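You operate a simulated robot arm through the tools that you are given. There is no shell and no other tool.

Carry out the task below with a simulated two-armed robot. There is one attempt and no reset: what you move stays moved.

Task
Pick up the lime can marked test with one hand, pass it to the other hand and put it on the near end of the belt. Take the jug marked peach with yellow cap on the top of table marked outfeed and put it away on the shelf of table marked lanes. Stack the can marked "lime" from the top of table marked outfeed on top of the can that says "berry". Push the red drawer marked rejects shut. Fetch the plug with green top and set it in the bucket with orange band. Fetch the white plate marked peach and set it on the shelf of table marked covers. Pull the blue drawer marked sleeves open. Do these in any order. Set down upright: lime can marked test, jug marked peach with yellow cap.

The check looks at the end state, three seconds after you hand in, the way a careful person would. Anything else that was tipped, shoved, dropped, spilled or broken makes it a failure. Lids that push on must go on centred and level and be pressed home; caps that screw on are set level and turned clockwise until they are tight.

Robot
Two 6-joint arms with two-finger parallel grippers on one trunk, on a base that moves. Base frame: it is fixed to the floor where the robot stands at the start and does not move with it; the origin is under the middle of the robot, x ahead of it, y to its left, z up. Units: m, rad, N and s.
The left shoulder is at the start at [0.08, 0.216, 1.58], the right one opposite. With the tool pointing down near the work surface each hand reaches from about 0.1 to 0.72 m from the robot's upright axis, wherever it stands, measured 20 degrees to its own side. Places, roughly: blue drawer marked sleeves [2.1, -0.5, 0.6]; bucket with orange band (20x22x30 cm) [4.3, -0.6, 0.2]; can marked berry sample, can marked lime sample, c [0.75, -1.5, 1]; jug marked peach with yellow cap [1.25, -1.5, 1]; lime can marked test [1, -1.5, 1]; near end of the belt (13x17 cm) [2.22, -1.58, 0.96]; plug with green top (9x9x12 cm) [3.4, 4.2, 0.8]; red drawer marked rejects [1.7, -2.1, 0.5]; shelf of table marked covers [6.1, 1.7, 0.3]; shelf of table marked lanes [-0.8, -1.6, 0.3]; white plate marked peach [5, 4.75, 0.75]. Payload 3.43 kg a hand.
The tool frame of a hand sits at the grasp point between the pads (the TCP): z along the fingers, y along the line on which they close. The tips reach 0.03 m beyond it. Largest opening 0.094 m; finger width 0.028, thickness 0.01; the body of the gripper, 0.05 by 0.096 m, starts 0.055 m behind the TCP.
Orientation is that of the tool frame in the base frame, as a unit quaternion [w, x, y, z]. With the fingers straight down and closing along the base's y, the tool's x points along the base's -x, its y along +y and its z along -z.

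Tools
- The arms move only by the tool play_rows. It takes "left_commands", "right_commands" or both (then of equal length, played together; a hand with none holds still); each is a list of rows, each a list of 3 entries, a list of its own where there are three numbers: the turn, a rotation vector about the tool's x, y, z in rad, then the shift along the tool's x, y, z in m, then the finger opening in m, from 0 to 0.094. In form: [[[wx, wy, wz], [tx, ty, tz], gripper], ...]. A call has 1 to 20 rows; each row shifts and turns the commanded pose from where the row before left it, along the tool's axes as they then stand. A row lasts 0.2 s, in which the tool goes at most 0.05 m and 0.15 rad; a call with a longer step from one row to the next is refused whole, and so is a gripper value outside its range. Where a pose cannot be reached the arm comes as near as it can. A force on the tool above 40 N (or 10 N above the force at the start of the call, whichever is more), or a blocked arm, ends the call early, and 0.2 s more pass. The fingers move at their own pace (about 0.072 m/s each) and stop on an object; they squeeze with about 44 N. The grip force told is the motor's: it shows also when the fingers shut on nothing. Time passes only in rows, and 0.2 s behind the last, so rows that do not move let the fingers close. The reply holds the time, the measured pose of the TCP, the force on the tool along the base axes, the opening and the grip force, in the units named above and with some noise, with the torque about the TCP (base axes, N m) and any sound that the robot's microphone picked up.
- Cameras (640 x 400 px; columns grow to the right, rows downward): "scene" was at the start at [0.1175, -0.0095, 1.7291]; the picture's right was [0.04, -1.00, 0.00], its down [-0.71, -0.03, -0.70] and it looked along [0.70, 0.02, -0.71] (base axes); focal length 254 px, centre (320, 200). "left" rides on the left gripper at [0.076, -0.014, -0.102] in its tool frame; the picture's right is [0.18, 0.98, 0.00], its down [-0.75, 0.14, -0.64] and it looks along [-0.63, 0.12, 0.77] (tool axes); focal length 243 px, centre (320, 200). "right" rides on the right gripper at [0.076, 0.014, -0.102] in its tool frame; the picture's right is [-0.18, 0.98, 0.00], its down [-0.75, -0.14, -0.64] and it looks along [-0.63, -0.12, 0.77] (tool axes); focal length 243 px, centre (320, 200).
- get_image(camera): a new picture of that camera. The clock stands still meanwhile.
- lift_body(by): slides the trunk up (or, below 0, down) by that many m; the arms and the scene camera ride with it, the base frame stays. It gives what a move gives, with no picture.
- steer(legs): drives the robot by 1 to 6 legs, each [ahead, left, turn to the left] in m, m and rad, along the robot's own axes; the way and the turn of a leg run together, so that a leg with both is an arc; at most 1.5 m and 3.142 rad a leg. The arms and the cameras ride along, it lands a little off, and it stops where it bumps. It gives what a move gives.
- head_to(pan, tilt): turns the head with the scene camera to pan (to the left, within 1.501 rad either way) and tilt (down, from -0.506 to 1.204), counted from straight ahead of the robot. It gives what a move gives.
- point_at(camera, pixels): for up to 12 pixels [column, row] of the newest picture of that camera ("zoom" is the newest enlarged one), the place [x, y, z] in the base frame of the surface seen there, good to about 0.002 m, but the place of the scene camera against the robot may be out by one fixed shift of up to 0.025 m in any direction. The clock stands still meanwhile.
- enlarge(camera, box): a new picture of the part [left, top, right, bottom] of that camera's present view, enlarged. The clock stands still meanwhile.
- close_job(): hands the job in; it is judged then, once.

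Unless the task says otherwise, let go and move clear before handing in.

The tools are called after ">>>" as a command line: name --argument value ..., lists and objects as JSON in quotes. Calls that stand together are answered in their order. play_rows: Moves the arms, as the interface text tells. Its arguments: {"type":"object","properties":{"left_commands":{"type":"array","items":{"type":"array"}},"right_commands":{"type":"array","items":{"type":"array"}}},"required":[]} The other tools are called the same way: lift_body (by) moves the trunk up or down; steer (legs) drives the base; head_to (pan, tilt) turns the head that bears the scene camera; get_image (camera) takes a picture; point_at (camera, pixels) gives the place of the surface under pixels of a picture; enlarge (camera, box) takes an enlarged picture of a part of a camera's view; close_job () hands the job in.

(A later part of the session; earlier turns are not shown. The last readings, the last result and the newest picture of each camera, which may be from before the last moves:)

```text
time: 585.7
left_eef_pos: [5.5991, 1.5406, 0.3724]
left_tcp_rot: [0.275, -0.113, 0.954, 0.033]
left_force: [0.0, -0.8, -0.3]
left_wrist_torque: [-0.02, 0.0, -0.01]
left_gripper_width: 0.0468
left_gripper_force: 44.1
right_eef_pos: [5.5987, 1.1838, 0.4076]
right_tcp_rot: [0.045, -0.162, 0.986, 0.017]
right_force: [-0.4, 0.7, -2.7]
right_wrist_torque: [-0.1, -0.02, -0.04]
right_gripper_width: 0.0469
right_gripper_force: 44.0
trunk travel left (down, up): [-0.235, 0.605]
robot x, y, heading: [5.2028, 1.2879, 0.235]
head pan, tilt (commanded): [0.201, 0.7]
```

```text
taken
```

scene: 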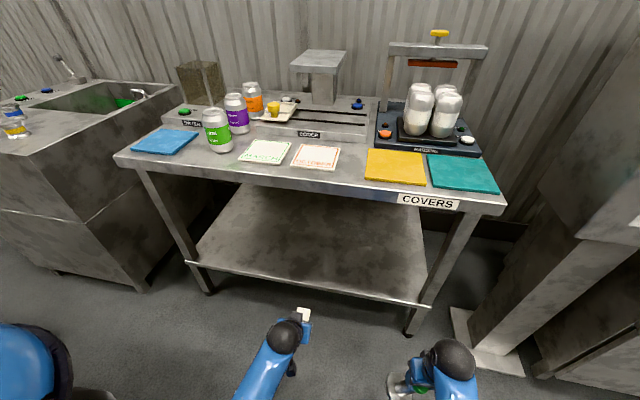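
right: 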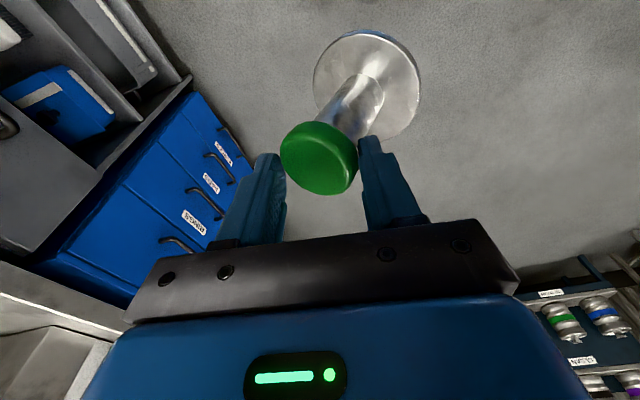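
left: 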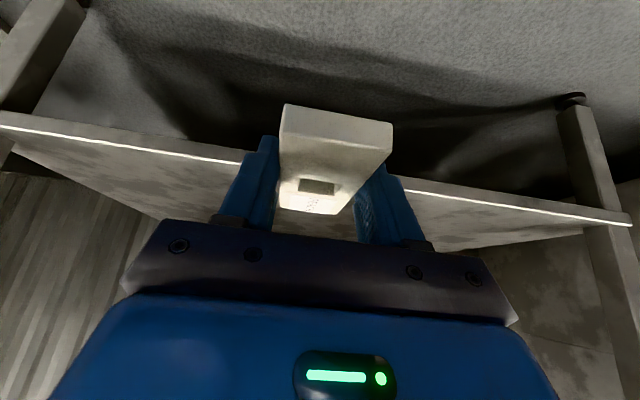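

Shelf edge visible in the left camera. Measure it.

>>> point_at --camera "left" --pixels '[[150, 140], [150, 160], [450, 190], [450, 210], [550, 225], [230, 162], [320, 205], [300, 120], [380, 140]]'

>>> point_at --camera "scene" --pixels '[[300, 240], [300, 280], [250, 265], [400, 297], [320, 200], [455, 215], [130, 165]]'

```text
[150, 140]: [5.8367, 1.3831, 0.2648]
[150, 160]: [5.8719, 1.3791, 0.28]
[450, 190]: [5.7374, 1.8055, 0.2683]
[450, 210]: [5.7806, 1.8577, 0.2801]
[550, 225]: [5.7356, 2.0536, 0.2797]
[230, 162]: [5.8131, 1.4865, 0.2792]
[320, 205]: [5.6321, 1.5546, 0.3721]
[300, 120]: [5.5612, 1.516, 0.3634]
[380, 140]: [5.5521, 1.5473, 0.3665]
```

```text
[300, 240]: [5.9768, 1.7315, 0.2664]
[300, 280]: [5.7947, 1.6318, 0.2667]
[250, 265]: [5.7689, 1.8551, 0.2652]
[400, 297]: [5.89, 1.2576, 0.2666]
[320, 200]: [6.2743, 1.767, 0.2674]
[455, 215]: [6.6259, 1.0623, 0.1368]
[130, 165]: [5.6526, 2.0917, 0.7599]
```

Shelf front edge is at 0.64 m ahead; drive 0.16 m forward, then extend the arm over the shelf.

>>> steer --legs '[[0.15, 0, 0]]'

>>> play_rows --left_commands '[[[0, 0, 0], [0, 0, 0], 0.01], [[0, 0, 0], [-0.0296, 0, 0.0186], 0.01], [[0, 0, 0], [-0.0296, 0, 0.0186], 0.01], [[0, 0, 0], [-0.0296, 0, 0.0186], 0.01], [[0, 0, 0], [-0.0296, 0, 0.0186], 0.01], [[0, 0, 0], [-0.0127, 0, 0.008], 0.01], [[0, 0, 0], [0, 0, 0], 0.01]]'

>>> get_image --camera "left"

>>> get_image --camera "scene"

```text
time: 587.0
left_eef_pos: [5.746, 1.5774, 0.3717]
left_tcp_rot: [0.274, -0.116, 0.954, 0.033]
left_force: [0.6, 0.3, -0.3]
left_wrist_torque: [-0.03, 0.06, -0.01]
left_gripper_width: 0.0468
left_gripper_force: 43.8
right_eef_pos: [5.7476, 1.222, 0.4067]
right_tcp_rot: [0.042, -0.163, 0.985, 0.018]
right_force: [-0.3, 0.2, -4.2]
right_wrist_torque: [-0.1, 0.0, 0.0]
right_gripper_width: 0.0465
right_gripper_force: 44.2
trunk travel left (down, up): [-0.235, 0.605]
robot x, y, heading: [5.3514, 1.3264, 0.245]
head pan, tilt (commanded): [0.201, 0.7]
```

```text
time: 588.6
left_eef_pos: [5.8982, 1.6143, 0.3718]
left_tcp_rot: [0.273, -0.115, 0.954, 0.033]
left_force: [0.1, 0.2, -1.2]
left_wrist_torque: [0.0, 0.02, 0.02]
left_gripper_width: 0.047
left_gripper_force: 44.0
right_eef_pos: [5.746, 1.2205, 0.4078]
right_tcp_rot: [0.044, -0.163, 0.986, 0.018]
right_force: [-0.1, 0.2, -2.3]
right_wrist_torque: [-0.08, -0.03, -0.03]
right_gripper_width: 0.0467
right_gripper_force: 43.6
trunk travel left (down, up): [-0.235, 0.605]
robot x, y, heading: [5.3499, 1.3278, 0.243]
head pan, tilt (commanded): [0.201, 0.7]
```

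```text
taken
```

left: 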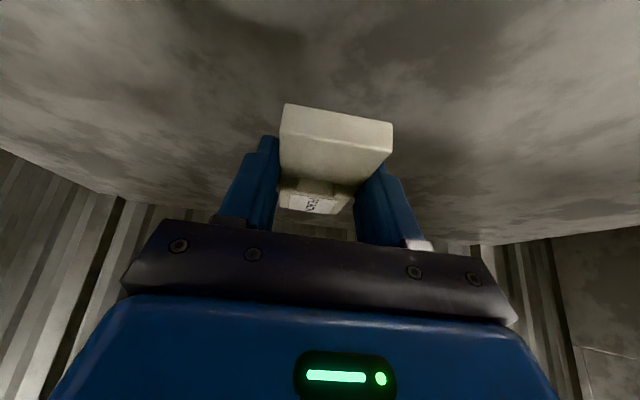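

```text
taken
```

scene: 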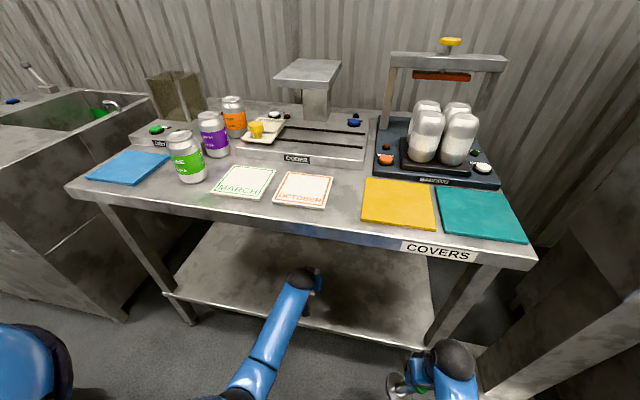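

The plate is 0.11 m inside the shelf's edge. Lower the hand ~0.05 m.

>>> play_rows --left_commands '[[[0, 0, 0], [0.0132, 0, 0.0212], 0.01], [[0, 0, 0], [0.0132, 0, 0.0212], 0.01], [[0, 0, 0], [0.0016, 0, 0.0026], 0.01], [[0, 0, 0], [0, 0, 0], 0.01]]'

>>> play_rows --left_commands '[[[0, 0, 0], [0.0011, 0, 0.0017], 0.01], [[0, 0, 0], [0, 0, 0], 0.01]]'

>>> get_image --camera "left"

```text
time: 589.6
left_eef_pos: [5.8964, 1.6119, 0.3185]
left_tcp_rot: [0.275, -0.116, 0.954, 0.034]
left_force: [-0.5, -0.1, 0.3]
left_wrist_torque: [-0.03, 0.04, -0.01]
left_gripper_width: 0.0471
left_gripper_force: 44.0
right_eef_pos: [5.7463, 1.2216, 0.4082]
right_tcp_rot: [0.043, -0.164, 0.985, 0.018]
right_force: [-1.3, -0.2, -3.4]
right_wrist_torque: [-0.09, -0.06, -0.02]
right_gripper_width: 0.0462
right_gripper_force: 44.0
trunk travel left (down, up): [-0.235, 0.605]
robot x, y, heading: [5.3541, 1.3274, 0.24]
head pan, tilt (commanded): [0.201, 0.7]
```

```text
time: 590.2
left_eef_pos: [5.897, 1.6147, 0.3172]
left_tcp_rot: [0.275, -0.116, 0.954, 0.034]
left_force: [-0.3, -0.3, -0.7]
left_wrist_torque: [0.05, -0.01, 0.04]
left_gripper_width: 0.0468
left_gripper_force: 44.2
right_eef_pos: [5.7466, 1.22, 0.4076]
right_tcp_rot: [0.043, -0.164, 0.985, 0.017]
right_force: [-0.5, -0.3, -4.4]
right_wrist_torque: [-0.1, -0.03, -0.01]
right_gripper_width: 0.0464
right_gripper_force: 44.2
trunk travel left (down, up): [-0.235, 0.605]
robot x, y, heading: [5.3472, 1.3256, 0.246]
head pan, tilt (commanded): [0.201, 0.7]
```

```text
taken
```

left: 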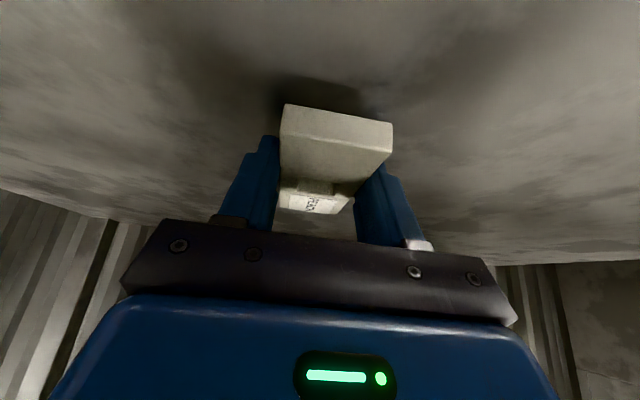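

>>> play_rows --left_commands '[[[0, 0, 0], [0.0011, 0, 0.0017], 0.01], [[0, 0, 0], [0, 0, 0], 0.01]]'

>>> play_rows --left_commands '[[[0, 0, 0], [0.0011, 0, 0.0017], 0.01], [[0, 0, 0], [0, 0, 0], 0.01]]'

>>> play_rows --left_commands '[[[0, 0, 0], [0.0011, 0, 0.0017], 0.01], [[0, 0, 0], [0, 0, 0], 0.01]]'

```text
time: 590.9
left_eef_pos: [5.8961, 1.6132, 0.3145]
left_tcp_rot: [0.274, -0.115, 0.954, 0.032]
left_force: [-0.1, 0.0, -0.5]
left_wrist_torque: [-0.02, 0.0, 0.0]
left_gripper_width: 0.0468
left_gripper_force: 43.9
right_eef_pos: [5.7466, 1.2212, 0.4072]
right_tcp_rot: [0.043, -0.164, 0.985, 0.017]
right_force: [0.4, -0.3, -3.7]
right_wrist_torque: [-0.09, -0.05, 0.03]
right_gripper_width: 0.0466
right_gripper_force: 43.7
trunk travel left (down, up): [-0.235, 0.605]
robot x, y, heading: [5.3486, 1.325, 0.241]
head pan, tilt (commanded): [0.201, 0.7]
```

```text
time: 591.5
left_eef_pos: [5.8972, 1.6153, 0.3148]
left_tcp_rot: [0.274, -0.115, 0.954, 0.033]
left_force: [0.2, 0.7, -1.2]
left_wrist_torque: [-0.03, 0.0, -0.04]
left_gripper_width: 0.0469
left_gripper_force: 43.1
right_eef_pos: [5.7469, 1.2212, 0.4071]
right_tcp_rot: [0.043, -0.163, 0.985, 0.018]
right_force: [-0.5, 0.0, -3.5]
right_wrist_torque: [-0.1, -0.03, -0.01]
right_gripper_width: 0.0466
right_gripper_force: 44.1
trunk travel left (down, up): [-0.235, 0.605]
robot x, y, heading: [5.3513, 1.3275, 0.245]
head pan, tilt (commanded): [0.201, 0.7]
```

```text
time: 592.0
left_eef_pos: [5.8978, 1.6148, 0.3136]
left_tcp_rot: [0.276, -0.116, 0.954, 0.034]
left_force: [-1.3, -1.7, 9.7]
left_wrist_torque: [-0.04, -0.02, -0.07]
left_gripper_width: 0.0469
left_gripper_force: 44.3
right_eef_pos: [5.7451, 1.2202, 0.4071]
right_tcp_rot: [0.043, -0.163, 0.986, 0.017]
right_force: [-0.5, 0.3, -3.4]
right_wrist_torque: [-0.07, -0.03, 0.0]
right_gripper_width: 0.0463
right_gripper_force: 44.0
trunk travel left (down, up): [-0.235, 0.605]
robot x, y, heading: [5.3489, 1.3236, 0.244]
head pan, tilt (commanded): [0.201, 0.7]
```

Fingertips touch the shelf. Ease off 1 mm and open.

>>> play_rows --left_commands '[[[0, 0, 0], [-0.0008, 0, -0.0013], 0.01], [[0, 0, 0], [0, 0, 0], 0.045], [[0, 0, 0], [0, 0, 0], 0.055], [[0, 0, 0], [0, 0, 0], 0.07], [[0, 0, 0], [0, 0, 0], 0.094], [[0, 0, 0], [0, 0, 0], 0.094]]'

>>> get_image --camera "left"

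```text
time: 593.5
left_eef_pos: [5.897, 1.6144, 0.3131]
left_tcp_rot: [0.274, -0.114, 0.954, 0.032]
left_force: [-6.5, -4.7, 7.8]
left_wrist_torque: [0.27, 0.12, 0.26]
left_gripper_width: 0.0934
left_gripper_force: 0.1
right_eef_pos: [5.746, 1.2209, 0.4086]
right_tcp_rot: [0.043, -0.163, 0.986, 0.018]
right_force: [-0.2, 0.7, -4.1]
right_wrist_torque: [-0.06, -0.04, -0.03]
right_gripper_width: 0.0464
right_gripper_force: 44.4
trunk travel left (down, up): [-0.235, 0.605]
robot x, y, heading: [5.3505, 1.327, 0.239]
head pan, tilt (commanded): [0.201, 0.7]
```

```text
taken
```

left: 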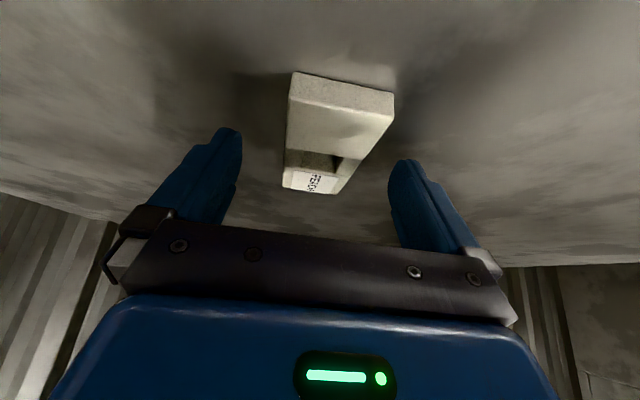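

The plate lies on the shelf between the open fingers. Rise a little and withdraw.

>>> play_rows --left_commands '[[[0, 0, 0], [-0.0158, 0, -0.0255], 0.094], [[0, 0, 0], [-0.0158, 0, -0.0255], 0.094], [[0, 0, 0], [0.034, 0, -0.0211], 0.094], [[0, 0, 0], [0.034, 0, -0.0211], 0.094], [[0, 0, 0], [0.034, 0, -0.0211], 0.094], [[0, 0, 0], [0.034, 0, -0.0211], 0.094], [[0, 0, 0], [0, 0, 0], 0.094]]'

>>> steer --legs '[[-0.2, 0, 0]]'

>>> get_image --camera "scene"

>>> enlarge --camera "scene" --box '[200, 170, 440, 320]'

```text
time: 595.0
left_eef_pos: [5.7407, 1.5764, 0.3719]
left_tcp_rot: [0.274, -0.116, 0.954, 0.033]
left_force: [0.2, 0.0, 0.5]
left_wrist_torque: [0.0, 0.03, -0.01]
left_gripper_width: 0.094
left_gripper_force: 0.0
right_eef_pos: [5.7463, 1.2211, 0.4073]
right_tcp_rot: [0.043, -0.164, 0.985, 0.018]
right_force: [-0.8, -0.3, -4.1]
right_wrist_torque: [-0.1, -0.06, 0.03]
right_gripper_width: 0.0465
right_gripper_force: 44.3
trunk travel left (down, up): [-0.235, 0.605]
robot x, y, heading: [5.351, 1.3244, 0.244]
head pan, tilt (commanded): [0.201, 0.7]
```

```text
time: 596.6
left_eef_pos: [5.5495, 1.5291, 0.3729]
left_tcp_rot: [0.275, -0.115, 0.954, 0.033]
left_force: [-0.4, 1.2, 0.3]
left_wrist_torque: [-0.01, 0.02, 0.0]
left_gripper_width: 0.0943
left_gripper_force: 0.2
right_eef_pos: [5.5553, 1.1737, 0.4081]
right_tcp_rot: [0.044, -0.162, 0.986, 0.017]
right_force: [-0.7, 0.5, -3.6]
right_wrist_torque: [-0.11, -0.04, 0.01]
right_gripper_width: 0.0467
right_gripper_force: 44.0
trunk travel left (down, up): [-0.235, 0.605]
robot x, y, heading: [5.161, 1.2811, 0.24]
head pan, tilt (commanded): [0.201, 0.7]
```

```text
taken
```

scene: 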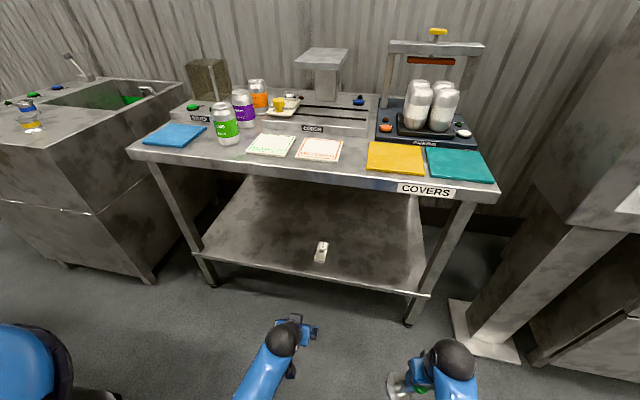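

```text
2.67 times, centred on (320, 245) of scene
```

zoom: 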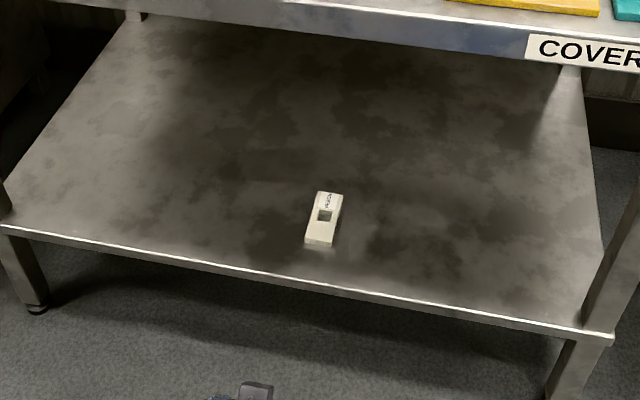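

The PEACH plate rests on the covers shelf. Now the plug: first measure how it sits in the right hand.

>>> get_image --camera "right"

>>> enlarge --camera "right" --box '[240, 20, 460, 240]'

```text
taken
```

right: 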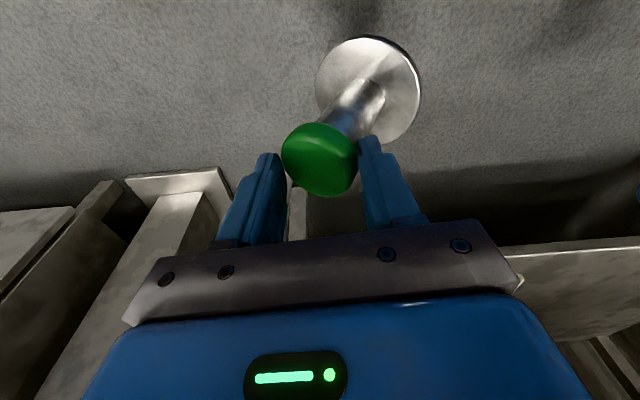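

```text
1.82 times, centred on (350, 130) of right
```

zoom: 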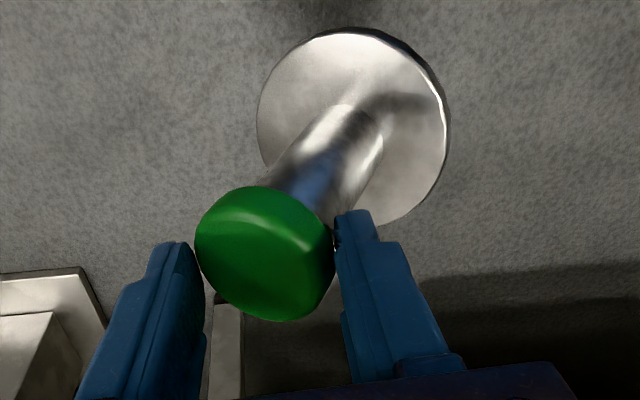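

>>> point_at --camera "right" --pixels '[[318, 160], [345, 115], [365, 65], [330, 95], [405, 120], [400, 55], [345, 60], [395, 140], [372, 42]]'

```text
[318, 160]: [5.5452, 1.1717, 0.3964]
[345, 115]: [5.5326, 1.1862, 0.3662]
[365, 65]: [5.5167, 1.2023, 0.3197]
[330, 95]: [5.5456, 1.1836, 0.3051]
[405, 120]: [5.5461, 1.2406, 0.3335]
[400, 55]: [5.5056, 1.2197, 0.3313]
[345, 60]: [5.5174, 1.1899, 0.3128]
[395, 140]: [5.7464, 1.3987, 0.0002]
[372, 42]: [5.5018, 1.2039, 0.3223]
```

The plug hangs tilted ~28° to the hand's left, flange ~0.1 m below the cap. I'll bring it into the bucket in front of the upright bail. Tuck the left hand and drive toward the bucket.

>>> play_rows --left_commands '[[[0, 0, 0], [0.0283, 0.0333, -0.0176], 0.05], [[0, 0, 0], [0.0283, 0.0333, -0.0176], 0.0], [[0, 0, 0], [0.0283, 0.0333, -0.0176], 0.0], [[0, 0, 0], [0, 0, 0], 0.0]]'

>>> steer --legs '[[0, -0.7, 0], [0, -0.65, 0], [0, 0, -2.64]]'

>>> head_to --pan -0.2 --tilt 0.7

>>> get_image --camera "scene"

```text
time: 597.6
left_eef_pos: [5.4272, 1.6021, 0.3744]
left_tcp_rot: [0.275, -0.115, 0.954, 0.033]
left_force: [-0.4, 0.9, -0.2]
left_wrist_torque: [0.01, 0.05, 0.02]
left_gripper_width: 0.0
left_gripper_force: 33.3
right_eef_pos: [5.5556, 1.1746, 0.4074]
right_tcp_rot: [0.043, -0.163, 0.986, 0.018]
right_force: [0.4, 0.4, -3.6]
right_wrist_torque: [-0.13, -0.05, 0.0]
right_gripper_width: 0.0467
right_gripper_force: 43.9
trunk travel left (down, up): [-0.235, 0.605]
robot x, y, heading: [5.1575, 1.2797, 0.233]
head pan, tilt (commanded): [0.201, 0.7]
```

```text
time: 610.9
left_eef_pos: [5.4002, -0.4296, 0.3738]
left_tcp_rot: [0.1, 0.896, 0.347, -0.258]
left_force: [0.7, 0.9, -0.1]
left_wrist_torque: [0.0, -0.01, 0.0]
left_gripper_width: 0.0001
left_gripper_force: 32.6
right_eef_pos: [5.0839, -0.1142, 0.4069]
right_tcp_rot: [0.028, 0.915, 0.402, -0.038]
right_force: [0.0, 0.1, -3.3]
right_wrist_torque: [0.06, 0.12, 0.0]
right_gripper_width: 0.0465
right_gripper_force: 43.8
trunk travel left (down, up): [-0.235, 0.605]
robot x, y, heading: [5.485, -0.0193, -2.404]
head pan, tilt (commanded): [0.201, 0.7]
```

```text
time: 611.7
left_eef_pos: [5.4012, -0.4295, 0.3718]
left_tcp_rot: [0.099, 0.897, 0.346, -0.258]
left_force: [-0.5, -0.1, -0.6]
left_wrist_torque: [-0.02, -0.02, -0.02]
left_gripper_width: 0.0
left_gripper_force: 33.1
right_eef_pos: [5.083, -0.1145, 0.4081]
right_tcp_rot: [0.027, 0.915, 0.402, -0.037]
right_force: [0.5, -0.7, -3.4]
right_wrist_torque: [0.08, 0.09, 0.01]
right_gripper_width: 0.0464
right_gripper_force: 44.1
trunk travel left (down, up): [-0.235, 0.605]
robot x, y, heading: [5.4858, -0.021, -2.404]
head pan, tilt (commanded): [-0.201, 0.7]
```

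```text
taken
```

scene: 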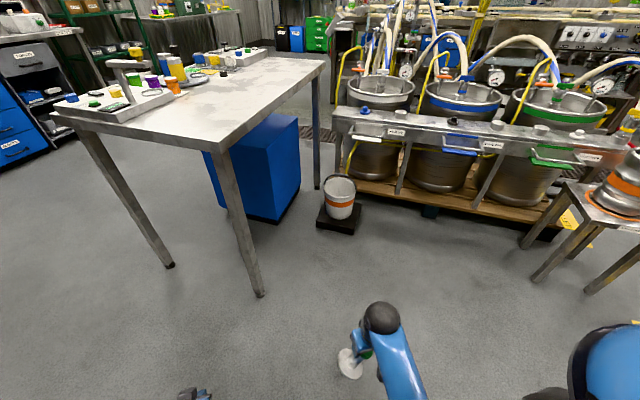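

Raise the trunk 0.15 so the plug clears the rim, and approach.

>>> lift_body --by 0.15

>>> steer --legs '[[0.35, -0.345, 0], [0.25, 0, 0]]'

>>> head_to --pan 0.05 --tilt 0.9

>>> get_image --camera "scene"

>>> get_image --camera "right"

```text
time: 613.5
left_eef_pos: [5.4001, -0.4315, 0.5243]
left_tcp_rot: [0.1, 0.896, 0.347, -0.258]
left_force: [0.0, 0.4, 0.2]
left_wrist_torque: [0.01, 0.0, -0.01]
left_gripper_width: 0.0
left_gripper_force: 33.3
right_eef_pos: [5.0842, -0.1145, 0.5571]
right_tcp_rot: [0.027, 0.914, 0.402, -0.038]
right_force: [-0.3, 1.7, -3.3]
right_wrist_torque: [0.05, 0.05, -0.02]
right_gripper_width: 0.0464
right_gripper_force: 43.8
trunk travel left (down, up): [-0.385, 0.455]
robot x, y, heading: [5.4835, -0.0182, -2.41]
head pan, tilt (commanded): [-0.201, 0.7]
```

```text
time: 617.8
left_eef_pos: [4.7238, -0.5781, 0.5239]
left_tcp_rot: [0.099, 0.897, 0.345, -0.258]
left_force: [0.4, 0.2, 0.2]
left_wrist_torque: [-0.01, 0.0, -0.03]
left_gripper_width: 0.0001
left_gripper_force: 32.7
right_eef_pos: [4.4084, -0.2616, 0.5569]
right_tcp_rot: [0.028, 0.915, 0.401, -0.037]
right_force: [0.0, 0.3, -3.3]
right_wrist_torque: [0.09, 0.08, 0.01]
right_gripper_width: 0.0464
right_gripper_force: 44.0
trunk travel left (down, up): [-0.385, 0.455]
robot x, y, heading: [4.8016, -0.1629, -2.406]
head pan, tilt (commanded): [-0.201, 0.7]
```

```text
time: 618.6
left_eef_pos: [4.7238, -0.5773, 0.5229]
left_tcp_rot: [0.1, 0.897, 0.345, -0.258]
left_force: [0.8, 0.7, 0.0]
left_wrist_torque: [-0.01, -0.03, 0.0]
left_gripper_width: 0.0
left_gripper_force: 33.0
right_eef_pos: [4.4088, -0.261, 0.5578]
right_tcp_rot: [0.028, 0.915, 0.4, -0.037]
right_force: [0.0, -0.8, -3.4]
right_wrist_torque: [0.09, 0.12, 0.0]
right_gripper_width: 0.0462
right_gripper_force: 44.5
trunk travel left (down, up): [-0.385, 0.455]
robot x, y, heading: [4.8083, -0.1644, -2.406]
head pan, tilt (commanded): [0.051, 0.901]
```

```text
taken
```

scene: 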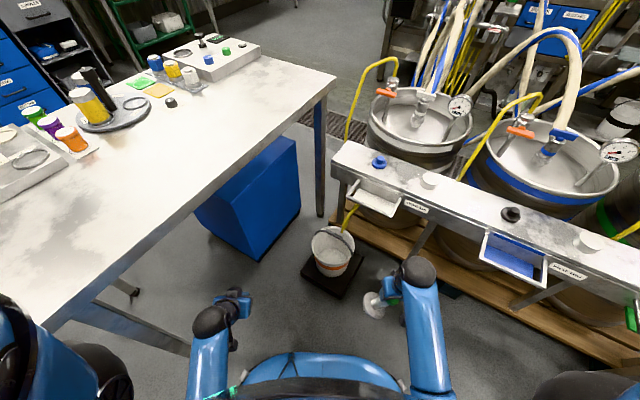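

```text
taken
```

right: 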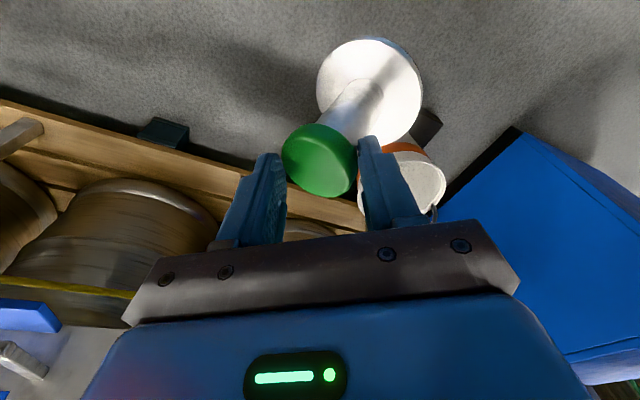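

>>> enlarge --camera "scene" --box '[285, 190, 405, 310]'

```text
3.33 times, centred on (345, 250) of scene
```

zoom: 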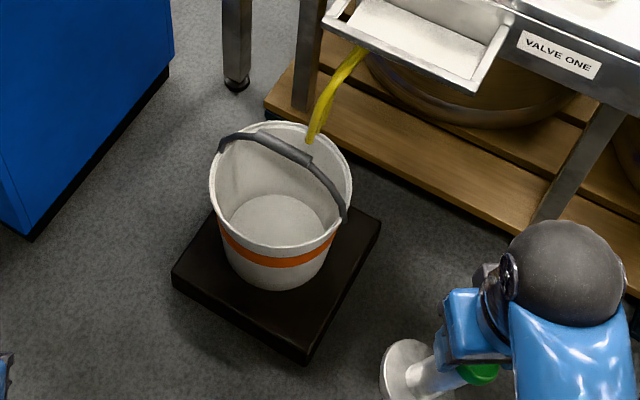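

>>> point_at --camera "zoom" --pixels '[[221, 148], [345, 216], [245, 138], [270, 138], [295, 152], [315, 168], [335, 192], [212, 190], [270, 243], [320, 228], [350, 180], [290, 125]]'

>>> point_at --camera "zoom" --pixels '[[275, 205], [318, 130], [345, 65], [240, 225], [300, 240], [225, 160], [340, 200], [410, 370], [485, 372], [250, 125]]'

```text
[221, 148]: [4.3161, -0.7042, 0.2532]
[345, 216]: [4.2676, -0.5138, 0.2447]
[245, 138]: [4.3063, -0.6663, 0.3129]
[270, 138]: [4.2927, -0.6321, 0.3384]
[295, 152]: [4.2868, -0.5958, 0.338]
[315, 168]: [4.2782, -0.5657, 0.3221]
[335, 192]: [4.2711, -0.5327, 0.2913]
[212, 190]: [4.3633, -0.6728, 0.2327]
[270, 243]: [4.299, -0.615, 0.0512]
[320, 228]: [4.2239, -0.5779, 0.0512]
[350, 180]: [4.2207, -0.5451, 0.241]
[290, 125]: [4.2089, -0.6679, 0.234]
```

```text
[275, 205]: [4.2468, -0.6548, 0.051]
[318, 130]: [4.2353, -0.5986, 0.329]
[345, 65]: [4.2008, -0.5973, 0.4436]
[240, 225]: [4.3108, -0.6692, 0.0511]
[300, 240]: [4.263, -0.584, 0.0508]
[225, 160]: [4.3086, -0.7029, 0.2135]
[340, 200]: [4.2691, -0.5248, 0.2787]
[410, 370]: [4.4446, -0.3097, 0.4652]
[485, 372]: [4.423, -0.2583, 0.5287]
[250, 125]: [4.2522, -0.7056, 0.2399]
```

>>> point_at --camera "right" --pixels '[[444, 178], [436, 205], [405, 150], [425, 165], [415, 185], [433, 210], [385, 150], [440, 195]]'

>>> enlarge --camera "right" --box '[340, 120, 480, 240]'

```text
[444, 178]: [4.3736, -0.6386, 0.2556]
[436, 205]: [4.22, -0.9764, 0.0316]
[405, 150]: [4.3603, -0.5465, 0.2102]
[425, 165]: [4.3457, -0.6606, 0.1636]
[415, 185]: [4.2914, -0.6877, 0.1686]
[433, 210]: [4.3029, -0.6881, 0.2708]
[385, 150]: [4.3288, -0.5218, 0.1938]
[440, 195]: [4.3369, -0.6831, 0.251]
```

```text
3.33 times, centred on (410, 180) of right
```

zoom: 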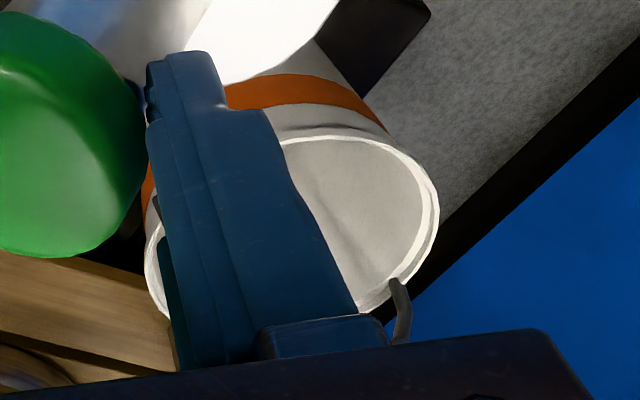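

True bucket centre ≈(4.284,-0.596), rim z 0.256, bail apex ≈0.354 in the plane N–S. Rotate the right hand −0.49 rad to align with the bail, then re-measure the plug.

>>> play_rows --right_commands '[[[0, 0, 0.1215], [0, 0, 0], 0.015], [[0, 0, 0.1215], [0, 0, 0], 0.015], [[0, 0, 0.1215], [0, 0, 0], 0.015], [[0, 0, 0.1215], [0, 0, 0], 0.015], [[0, 0, 0], [0, 0, 0], 0.015]]'

>>> get_image --camera "right"

```text
time: 619.8
left_eef_pos: [4.7245, -0.577, 0.5235]
left_tcp_rot: [0.099, 0.897, 0.345, -0.258]
left_force: [-0.6, -0.1, -0.6]
left_wrist_torque: [0.02, 0.04, 0.0]
left_gripper_width: 0.0
left_gripper_force: 33.2
right_eef_pos: [4.4088, -0.2616, 0.5581]
right_tcp_rot: [0.036, 0.985, 0.168, -0.03]
right_force: [0.0, 0.4, -2.6]
right_wrist_torque: [0.15, 0.05, 0.0]
right_gripper_width: 0.0465
right_gripper_force: 44.1
trunk travel left (down, up): [-0.385, 0.455]
robot x, y, heading: [4.8076, -0.1644, -2.409]
head pan, tilt (commanded): [0.051, 0.901]
```

```text
taken
```

right: 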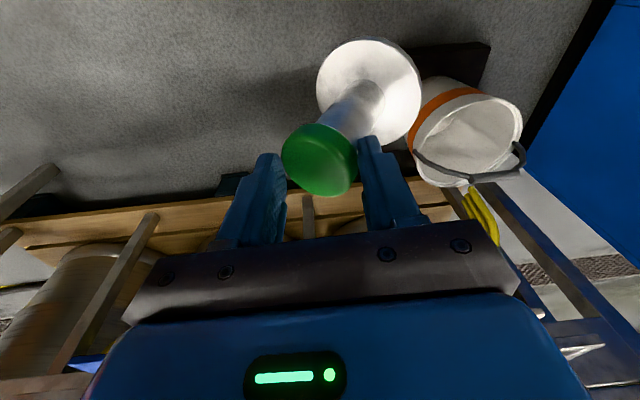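

The right camera now sees the bucket and bail. Measure them and the plug.

>>> enlarge --camera "right" --box '[390, 60, 550, 210]'

>>> point_at --camera "right" --pixels '[[413, 150], [521, 160], [440, 167], [470, 179], [500, 172], [470, 95], [518, 115], [425, 115], [450, 186], [385, 70], [360, 60], [320, 160]]'

```text
2.67 times, centred on (470, 135) of right
```

zoom: 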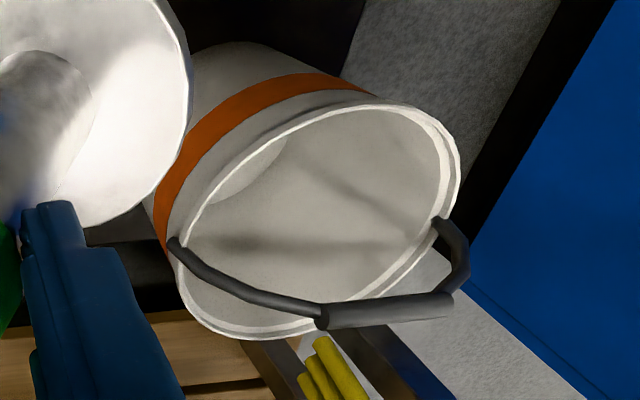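

```text
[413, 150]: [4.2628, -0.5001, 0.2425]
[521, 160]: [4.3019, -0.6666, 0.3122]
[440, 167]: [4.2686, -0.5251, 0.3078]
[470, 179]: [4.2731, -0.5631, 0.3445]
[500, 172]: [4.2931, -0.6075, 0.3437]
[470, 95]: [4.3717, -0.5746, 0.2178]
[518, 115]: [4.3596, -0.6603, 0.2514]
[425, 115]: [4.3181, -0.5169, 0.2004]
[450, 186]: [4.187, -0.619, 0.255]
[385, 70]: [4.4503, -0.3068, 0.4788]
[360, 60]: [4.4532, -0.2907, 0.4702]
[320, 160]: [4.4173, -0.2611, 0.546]
```

Bail line passes (4.285,-0.594), N–S; rim radius 0.099. Move the plug over the bucket, just east of the bail.

>>> play_rows --right_commands '[[[0, 0, 0], [-0.0258, 0.033, 0.002], 0.015], [[0, 0, 0], [-0.0258, 0.033, 0.002], 0.015], [[0, 0, 0], [-0.0258, 0.033, 0.002], 0.015], [[0, 0, 0], [-0.0258, 0.033, 0.002], 0.015], [[0, 0, 0], [-0.0258, 0.033, 0.002], 0.015], [[0, 0, 0], [-0.0258, 0.033, 0.002], 0.015], [[0, 0, 0], [-0.0258, 0.033, 0.002], 0.015], [[0, 0, 0], [0, 0, 0], 0.015]]'

>>> get_image --camera "right"

>>> enlarge --camera "scene" --box '[265, 170, 405, 310]'

```text
time: 621.6
left_eef_pos: [4.7253, -0.5771, 0.5233]
left_tcp_rot: [0.099, 0.897, 0.345, -0.258]
left_force: [0.2, -0.2, -0.6]
left_wrist_torque: [0.02, 0.01, 0.02]
left_gripper_width: 0.0
left_gripper_force: 32.7
right_eef_pos: [4.3149, -0.5376, 0.5713]
right_tcp_rot: [0.036, 0.985, 0.167, -0.029]
right_force: [-0.6, -0.5, -3.6]
right_wrist_torque: [0.15, 0.06, 0.0]
right_gripper_width: 0.0466
right_gripper_force: 44.7
trunk travel left (down, up): [-0.385, 0.455]
robot x, y, heading: [4.8061, -0.168, -2.408]
head pan, tilt (commanded): [0.051, 0.901]
```

```text
taken
```

right: 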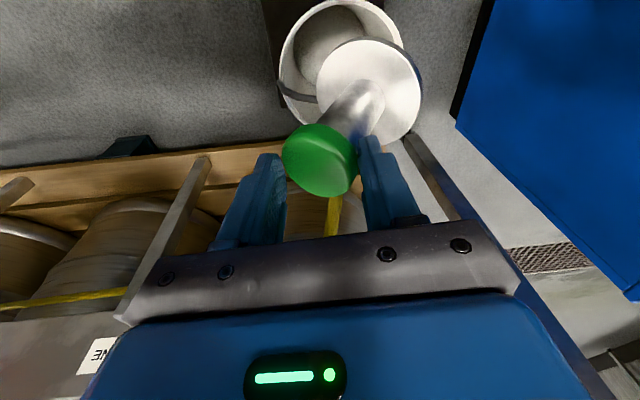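

```text
2.86 times, centred on (335, 240) of scene
```

zoom: 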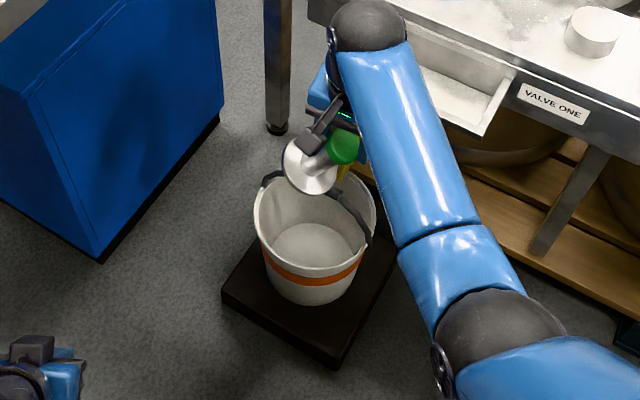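

>>> point_at --camera "zoom" --pixels '[[483, 135], [515, 75], [420, 50], [440, 95], [500, 90], [375, 30], [420, 150], [310, 180], [345, 150]]'

>>> point_at --camera "right" --pixels '[[340, 20], [285, 45], [295, 95], [310, 97], [400, 30], [370, 65], [345, 75], [400, 120], [335, 45]]'

```text
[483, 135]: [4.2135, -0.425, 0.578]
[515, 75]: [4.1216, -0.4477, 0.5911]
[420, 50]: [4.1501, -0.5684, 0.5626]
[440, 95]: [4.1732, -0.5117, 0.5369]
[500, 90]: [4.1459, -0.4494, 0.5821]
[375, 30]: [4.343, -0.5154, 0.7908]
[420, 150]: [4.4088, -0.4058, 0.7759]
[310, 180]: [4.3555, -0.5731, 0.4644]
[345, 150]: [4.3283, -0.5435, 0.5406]
```

```text
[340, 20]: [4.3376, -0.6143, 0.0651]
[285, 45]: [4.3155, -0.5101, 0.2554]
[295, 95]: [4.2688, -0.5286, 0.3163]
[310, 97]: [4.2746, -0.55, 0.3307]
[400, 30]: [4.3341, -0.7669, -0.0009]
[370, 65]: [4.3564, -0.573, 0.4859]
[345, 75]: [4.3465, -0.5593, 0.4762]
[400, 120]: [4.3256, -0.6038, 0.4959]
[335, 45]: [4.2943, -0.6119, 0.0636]
```

The flange is centred laterally with its near edge ~1.6 cm clear of the bail. Lower the trunk 0.165 and look.

>>> lift_body --by -0.165

>>> get_image --camera "right"

>>> enlarge --camera "scene" --box '[265, 150, 405, 290]'

```text
time: 623.5
left_eef_pos: [4.7232, -0.5785, 0.3594]
left_tcp_rot: [0.099, 0.897, 0.345, -0.259]
left_force: [-0.6, 0.1, 0.0]
left_wrist_torque: [0.02, 0.03, 0.02]
left_gripper_width: 0.0
left_gripper_force: 33.3
right_eef_pos: [4.3155, -0.536, 0.4055]
right_tcp_rot: [0.035, 0.985, 0.168, -0.029]
right_force: [0.0, -0.7, -3.5]
right_wrist_torque: [0.08, 0.05, -0.01]
right_gripper_width: 0.0465
right_gripper_force: 43.6
trunk travel left (down, up): [-0.22, 0.62]
robot x, y, heading: [4.8083, -0.1627, -2.409]
head pan, tilt (commanded): [0.051, 0.901]
```

```text
taken
```

right: 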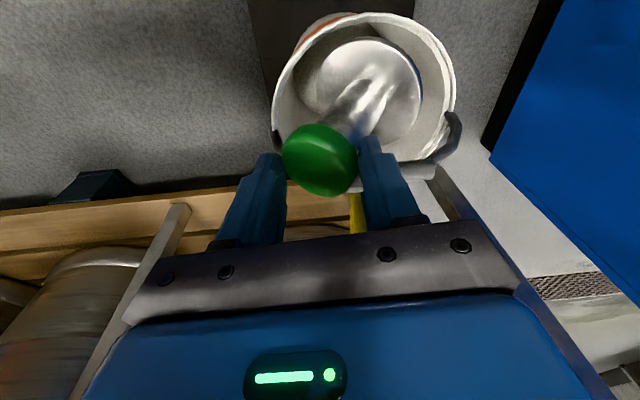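

```text
2.86 times, centred on (335, 220) of scene
```

zoom: 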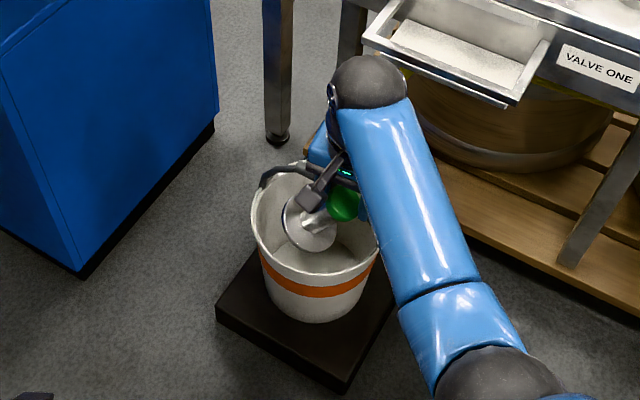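

The flange is inside the rim with margin. Lower another 0.08.

>>> lift_body --by -0.08

>>> get_image --camera "right"

>>> enlarge --camera "scene" --box '[265, 130, 405, 270]'

```text
time: 624.6
left_eef_pos: [4.7238, -0.5772, 0.2792]
left_tcp_rot: [0.099, 0.897, 0.345, -0.258]
left_force: [0.1, -0.5, -0.8]
left_wrist_torque: [-0.02, 0.03, 0.01]
left_gripper_width: 0.0002
left_gripper_force: 32.7
right_eef_pos: [4.3157, -0.5377, 0.326]
right_tcp_rot: [0.034, 0.985, 0.167, -0.029]
right_force: [-1.2, -0.4, -3.0]
right_wrist_torque: [0.05, 0.2, -0.07]
right_gripper_width: 0.0463
right_gripper_force: 43.5
trunk travel left (down, up): [-0.14, 0.7]
robot x, y, heading: [4.8084, -0.1671, -2.407]
head pan, tilt (commanded): [0.051, 0.901]
```

```text
taken
```

right: 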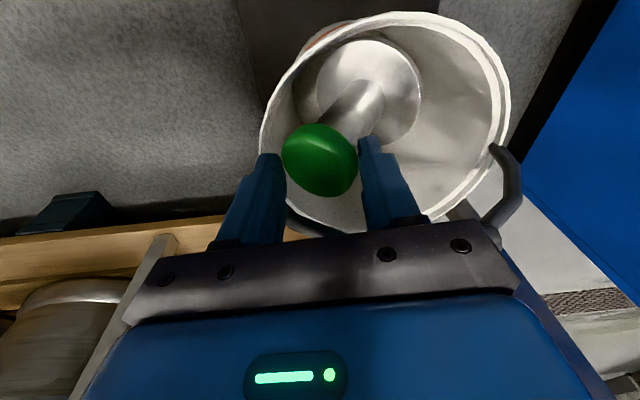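

```text
2.86 times, centred on (335, 200) of scene
```

zoom: 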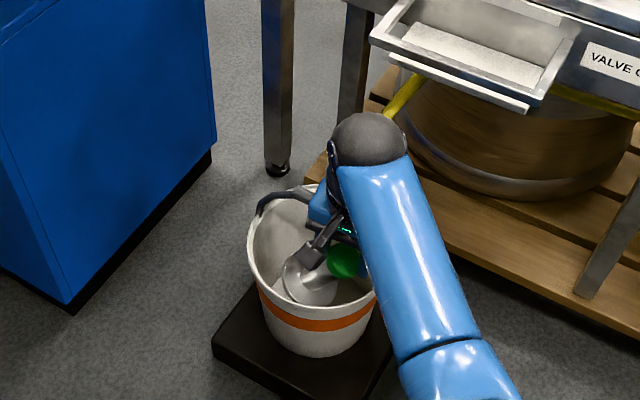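

Flange is down inside; slight contact suggests it nears the front wall. Shift 1 cm toward the middle, lower 2.5 cm more, then release.

>>> play_rows --right_commands '[[[0, 0, 0], [-0.01, 0, 0], 0.015], [[0, 0, 0], [0, 0, 0.012], 0.015], [[0, 0, 0], [0, 0, 0.01], 0.015], [[0, 0, 0], [0, 0, 0], 0.015]]'

>>> get_image --camera "right"

```text
time: 625.6
left_eef_pos: [4.7242, -0.5766, 0.2789]
left_tcp_rot: [0.099, 0.897, 0.345, -0.258]
left_force: [-0.6, -1.4, -0.1]
left_wrist_torque: [0.0, 0.01, 0.0]
left_gripper_width: 0.0
left_gripper_force: 32.8
right_eef_pos: [4.3052, -0.5412, 0.3034]
right_tcp_rot: [0.035, 0.985, 0.168, -0.029]
right_force: [0.2, -0.2, -3.4]
right_wrist_torque: [0.12, 0.06, 0.05]
right_gripper_width: 0.0464
right_gripper_force: 43.7
trunk travel left (down, up): [-0.14, 0.7]
robot x, y, heading: [4.8064, -0.1674, -2.403]
head pan, tilt (commanded): [0.051, 0.901]
```

```text
taken
```

right: 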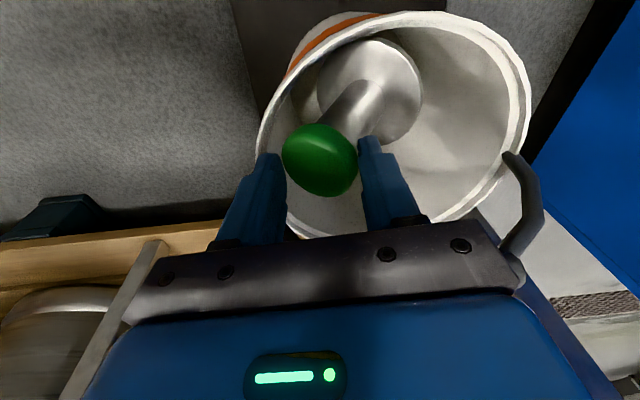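

Release the plug with a modest opening.

>>> play_rows --right_commands '[[[0, 0, 0], [0, 0, 0], 0.05], [[0, 0, 0], [0, 0, 0], 0.056], [[0, 0, 0], [0, 0, 0], 0.062], [[0, 0, 0], [0, 0, 0], 0.068], [[0, 0, 0], [0, 0, 0], 0.068]]'

>>> get_image --camera "right"

```text
time: 626.8
left_eef_pos: [4.7237, -0.5776, 0.2775]
left_tcp_rot: [0.1, 0.897, 0.345, -0.258]
left_force: [-0.3, 1.1, -0.4]
left_wrist_torque: [0.03, 0.02, 0.02]
left_gripper_width: 0.0001
left_gripper_force: 33.0
right_eef_pos: [4.3058, -0.543, 0.304]
right_tcp_rot: [0.036, 0.985, 0.168, -0.03]
right_force: [-0.8, 0.3, 0.4]
right_wrist_torque: [0.0, 0.03, -0.01]
right_gripper_width: 0.0682
right_gripper_force: 0.2
trunk travel left (down, up): [-0.14, 0.7]
robot x, y, heading: [4.8066, -0.1668, -2.403]
head pan, tilt (commanded): [0.051, 0.901]
```

```text
taken
```

right: 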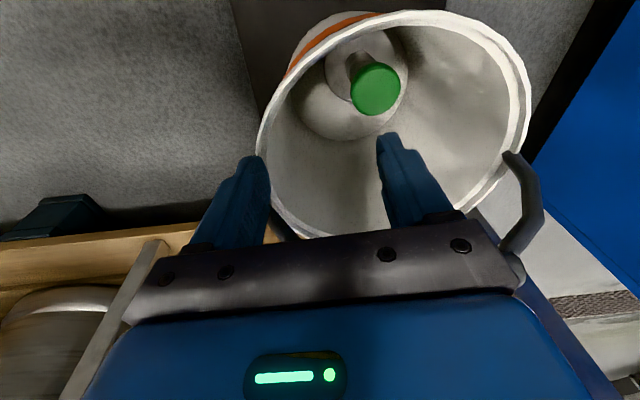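

The plug stands inside the bucket. Raise straight up and back off.

>>> lift_body --by 0.35

>>> steer --legs '[[-0.3, 0, 0]]'

>>> lift_body --by 0.35

>>> head_to --pan 0.0 --tilt 0.6

>>> get_image --camera "scene"

>>> enlarge --camera "scene" --box '[260, 160, 400, 300]'

```text
time: 630.2
left_eef_pos: [4.7234, -0.5787, 0.6288]
left_tcp_rot: [0.099, 0.897, 0.345, -0.258]
left_force: [-0.3, -0.7, 0.9]
left_wrist_torque: [-0.04, -0.02, 0.0]
left_gripper_width: 0.0
left_gripper_force: 33.5
right_eef_pos: [4.3043, -0.5409, 0.6547]
right_tcp_rot: [0.035, 0.985, 0.167, -0.029]
right_force: [0.1, 0.3, 0.7]
right_wrist_torque: [-0.01, 0.0, 0.0]
right_gripper_width: 0.0682
right_gripper_force: 0.1
trunk travel left (down, up): [-0.49, 0.35]
robot x, y, heading: [4.8085, -0.1646, -2.408]
head pan, tilt (commanded): [0.051, 0.901]
```

```text
time: 632.3
left_eef_pos: [4.9418, -0.3782, 0.627]
left_tcp_rot: [0.099, 0.898, 0.342, -0.259]
left_force: [0.1, 0.2, -0.3]
left_wrist_torque: [0.0, 0.0, 0.02]
left_gripper_width: 0.0
left_gripper_force: 33.1
right_eef_pos: [4.5227, -0.3404, 0.6546]
right_tcp_rot: [0.034, 0.985, 0.164, -0.029]
right_force: [-1.1, -0.2, 0.4]
right_wrist_torque: [-0.02, 0.02, 0.02]
right_gripper_width: 0.0679
right_gripper_force: 0.1
trunk travel left (down, up): [-0.49, 0.35]
robot x, y, heading: [5.0309, 0.0316, -2.416]
head pan, tilt (commanded): [0.051, 0.901]
```

```text
time: 635.7
left_eef_pos: [4.9413, -0.3785, 0.9787]
left_tcp_rot: [0.099, 0.898, 0.342, -0.258]
left_force: [0.2, -0.4, 1.1]
left_wrist_torque: [-0.03, -0.01, 0.01]
left_gripper_width: 0.0
left_gripper_force: 32.6
right_eef_pos: [4.5227, -0.3412, 1.005]
right_tcp_rot: [0.035, 0.985, 0.164, -0.03]
right_force: [0.1, 0.6, 0.1]
right_wrist_torque: [-0.01, 0.02, 0.02]
right_gripper_width: 0.0681
right_gripper_force: 0.1
trunk travel left (down, up): [-0.84, 0.0]
robot x, y, heading: [5.0262, 0.0306, -2.417]
head pan, tilt (commanded): [0.051, 0.901]
```

```text
time: 636.5
left_eef_pos: [4.9418, -0.379, 0.9791]
left_tcp_rot: [0.099, 0.898, 0.342, -0.259]
left_force: [0.7, 0.9, 0.2]
left_wrist_torque: [0.01, -0.02, 0.03]
left_gripper_width: 0.0
left_gripper_force: 32.8
right_eef_pos: [4.5226, -0.34, 1.0052]
right_tcp_rot: [0.035, 0.985, 0.165, -0.03]
right_force: [-0.3, -0.3, -0.6]
right_wrist_torque: [-0.02, -0.03, -0.01]
right_gripper_width: 0.0679
right_gripper_force: 0.1
trunk travel left (down, up): [-0.84, 0.0]
robot x, y, heading: [5.025, 0.029, -2.41]
head pan, tilt (commanded): [0.0, 0.6]
```

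```text
taken
```

scene: 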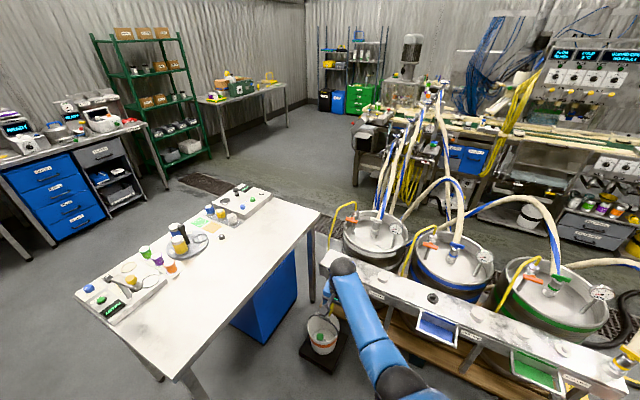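

```text
2.86 times, centred on (330, 230) of scene
```

zoom: 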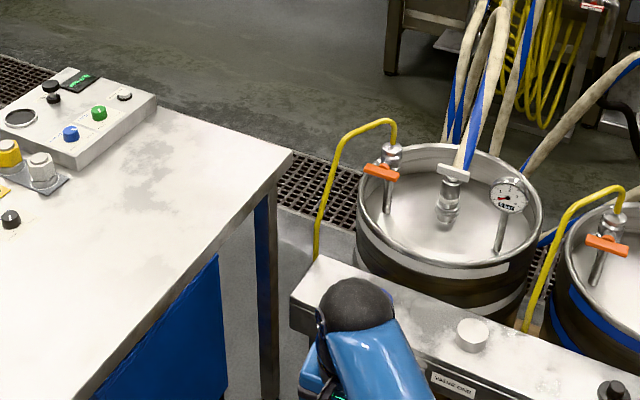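

The plug's green top shows inside the bucket at (320,338). Retract the right hand for travel and head back for the last task, the sleeves drawer.

>>> play_rows --right_commands '[[[0, 0, -0.1215], [0, 0, 0], 0.04], [[0, 0, -0.1215], [0, 0, 0], 0.02], [[0, 0, -0.1215], [0, 0, 0], 0.02], [[0, 0, -0.1215], [0, 0, 0], 0.02], [[0, 0, 0], [0.04, -0.028, 0], 0.02], [[0, 0, 0], [0.04, -0.028, 0], 0.02], [[0, 0, 0], [0.04, -0.028, 0], 0.02], [[0, 0, 0], [0.04, -0.028, 0], 0.02], [[0, 0, 0], [0.04, -0.028, 0], 0.02], [[0, 0, 0], [0, 0, 0], 0.02]]'

>>> steer --legs '[[0, 0, 0.84], [0.6, 0.5, 0], [1.3, 0.1, 0], [0.55, 0, 0]]'

```text
time: 638.7
left_eef_pos: [4.9404, -0.378, 0.9777]
left_tcp_rot: [0.099, 0.898, 0.342, -0.258]
left_force: [0.4, -0.7, 0.7]
left_wrist_torque: [0.01, 0.03, 0.0]
left_gripper_width: 0.0
left_gripper_force: 33.3
right_eef_pos: [4.5582, -0.1008, 0.9822]
right_tcp_rot: [0.027, 0.917, 0.397, -0.037]
right_force: [-0.8, -0.9, -0.6]
right_wrist_torque: [-0.01, -0.02, 0.0]
right_gripper_width: 0.0201
right_gripper_force: 0.0
trunk travel left (down, up): [-0.84, 0.0]
robot x, y, heading: [5.028, 0.0349, -2.412]
head pan, tilt (commanded): [0.0, 0.6]
```

```text
time: 653.9
left_eef_pos: [5.8871, -2.7351, 0.9799]
left_tcp_rot: [0.196, 0.678, 0.681, -0.195]
left_force: [0.5, -0.2, -0.1]
left_wrist_torque: [-0.03, 0.0, -0.01]
left_gripper_width: 0.0001
left_gripper_force: 33.1
right_eef_pos: [5.4241, -2.8384, 0.9831]
right_tcp_rot: [0.041, 0.673, 0.738, -0.024]
right_force: [-0.3, -0.4, -1.1]
right_wrist_torque: [-0.01, 0.0, 0.01]
right_gripper_width: 0.0199
right_gripper_force: 0.0
trunk travel left (down, up): [-0.84, 0.0]
robot x, y, heading: [5.6377, -2.3981, -1.563]
head pan, tilt (commanded): [0.0, 0.6]
```

>>> steer --legs '[[0, 0, -1.578], [1.4, 0.08, 0], [1.4, 0.08, 0]]'

>>> steer --legs '[[1.3, 0.0, 0]]'

```text
time: 671.3
left_eef_pos: [2.5167, -2.7669, 0.9782]
left_tcp_rot: [-0.003, 0.961, -0.009, -0.277]
left_force: [0.1, -1.0, -0.3]
left_wrist_torque: [0.04, -0.01, 0.03]
left_gripper_width: 0.0
left_gripper_force: 33.4
right_eef_pos: [2.4236, -2.3031, 0.9823]
right_tcp_rot: [0.012, 0.998, 0.035, -0.045]
right_force: [0.0, 0.3, -0.3]
right_wrist_torque: [-0.08, 0.04, -0.02]
right_gripper_width: 0.0203
right_gripper_force: 0.1
trunk travel left (down, up): [-0.84, 0.0]
robot x, y, heading: [2.8573, -2.5262, 3.128]
head pan, tilt (commanded): [0.0, 0.6]
```

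```text
time: 677.9
left_eef_pos: [1.2005, -2.7423, 0.9786]
left_tcp_rot: [-0.004, 0.961, -0.01, -0.277]
left_force: [-0.2, 0.4, -0.6]
left_wrist_torque: [0.0, -0.01, 0.01]
left_gripper_width: 0.0001
left_gripper_force: 32.7
right_eef_pos: [1.1082, -2.2774, 0.9812]
right_tcp_rot: [0.012, 0.998, 0.035, -0.046]
right_force: [0.7, 0.3, -0.2]
right_wrist_torque: [0.0, -0.01, -0.02]
right_gripper_width: 0.0203
right_gripper_force: 0.1
trunk travel left (down, up): [-0.84, 0.0]
robot x, y, heading: [1.5454, -2.4993, 3.128]
head pan, tilt (commanded): [0.0, 0.6]
```

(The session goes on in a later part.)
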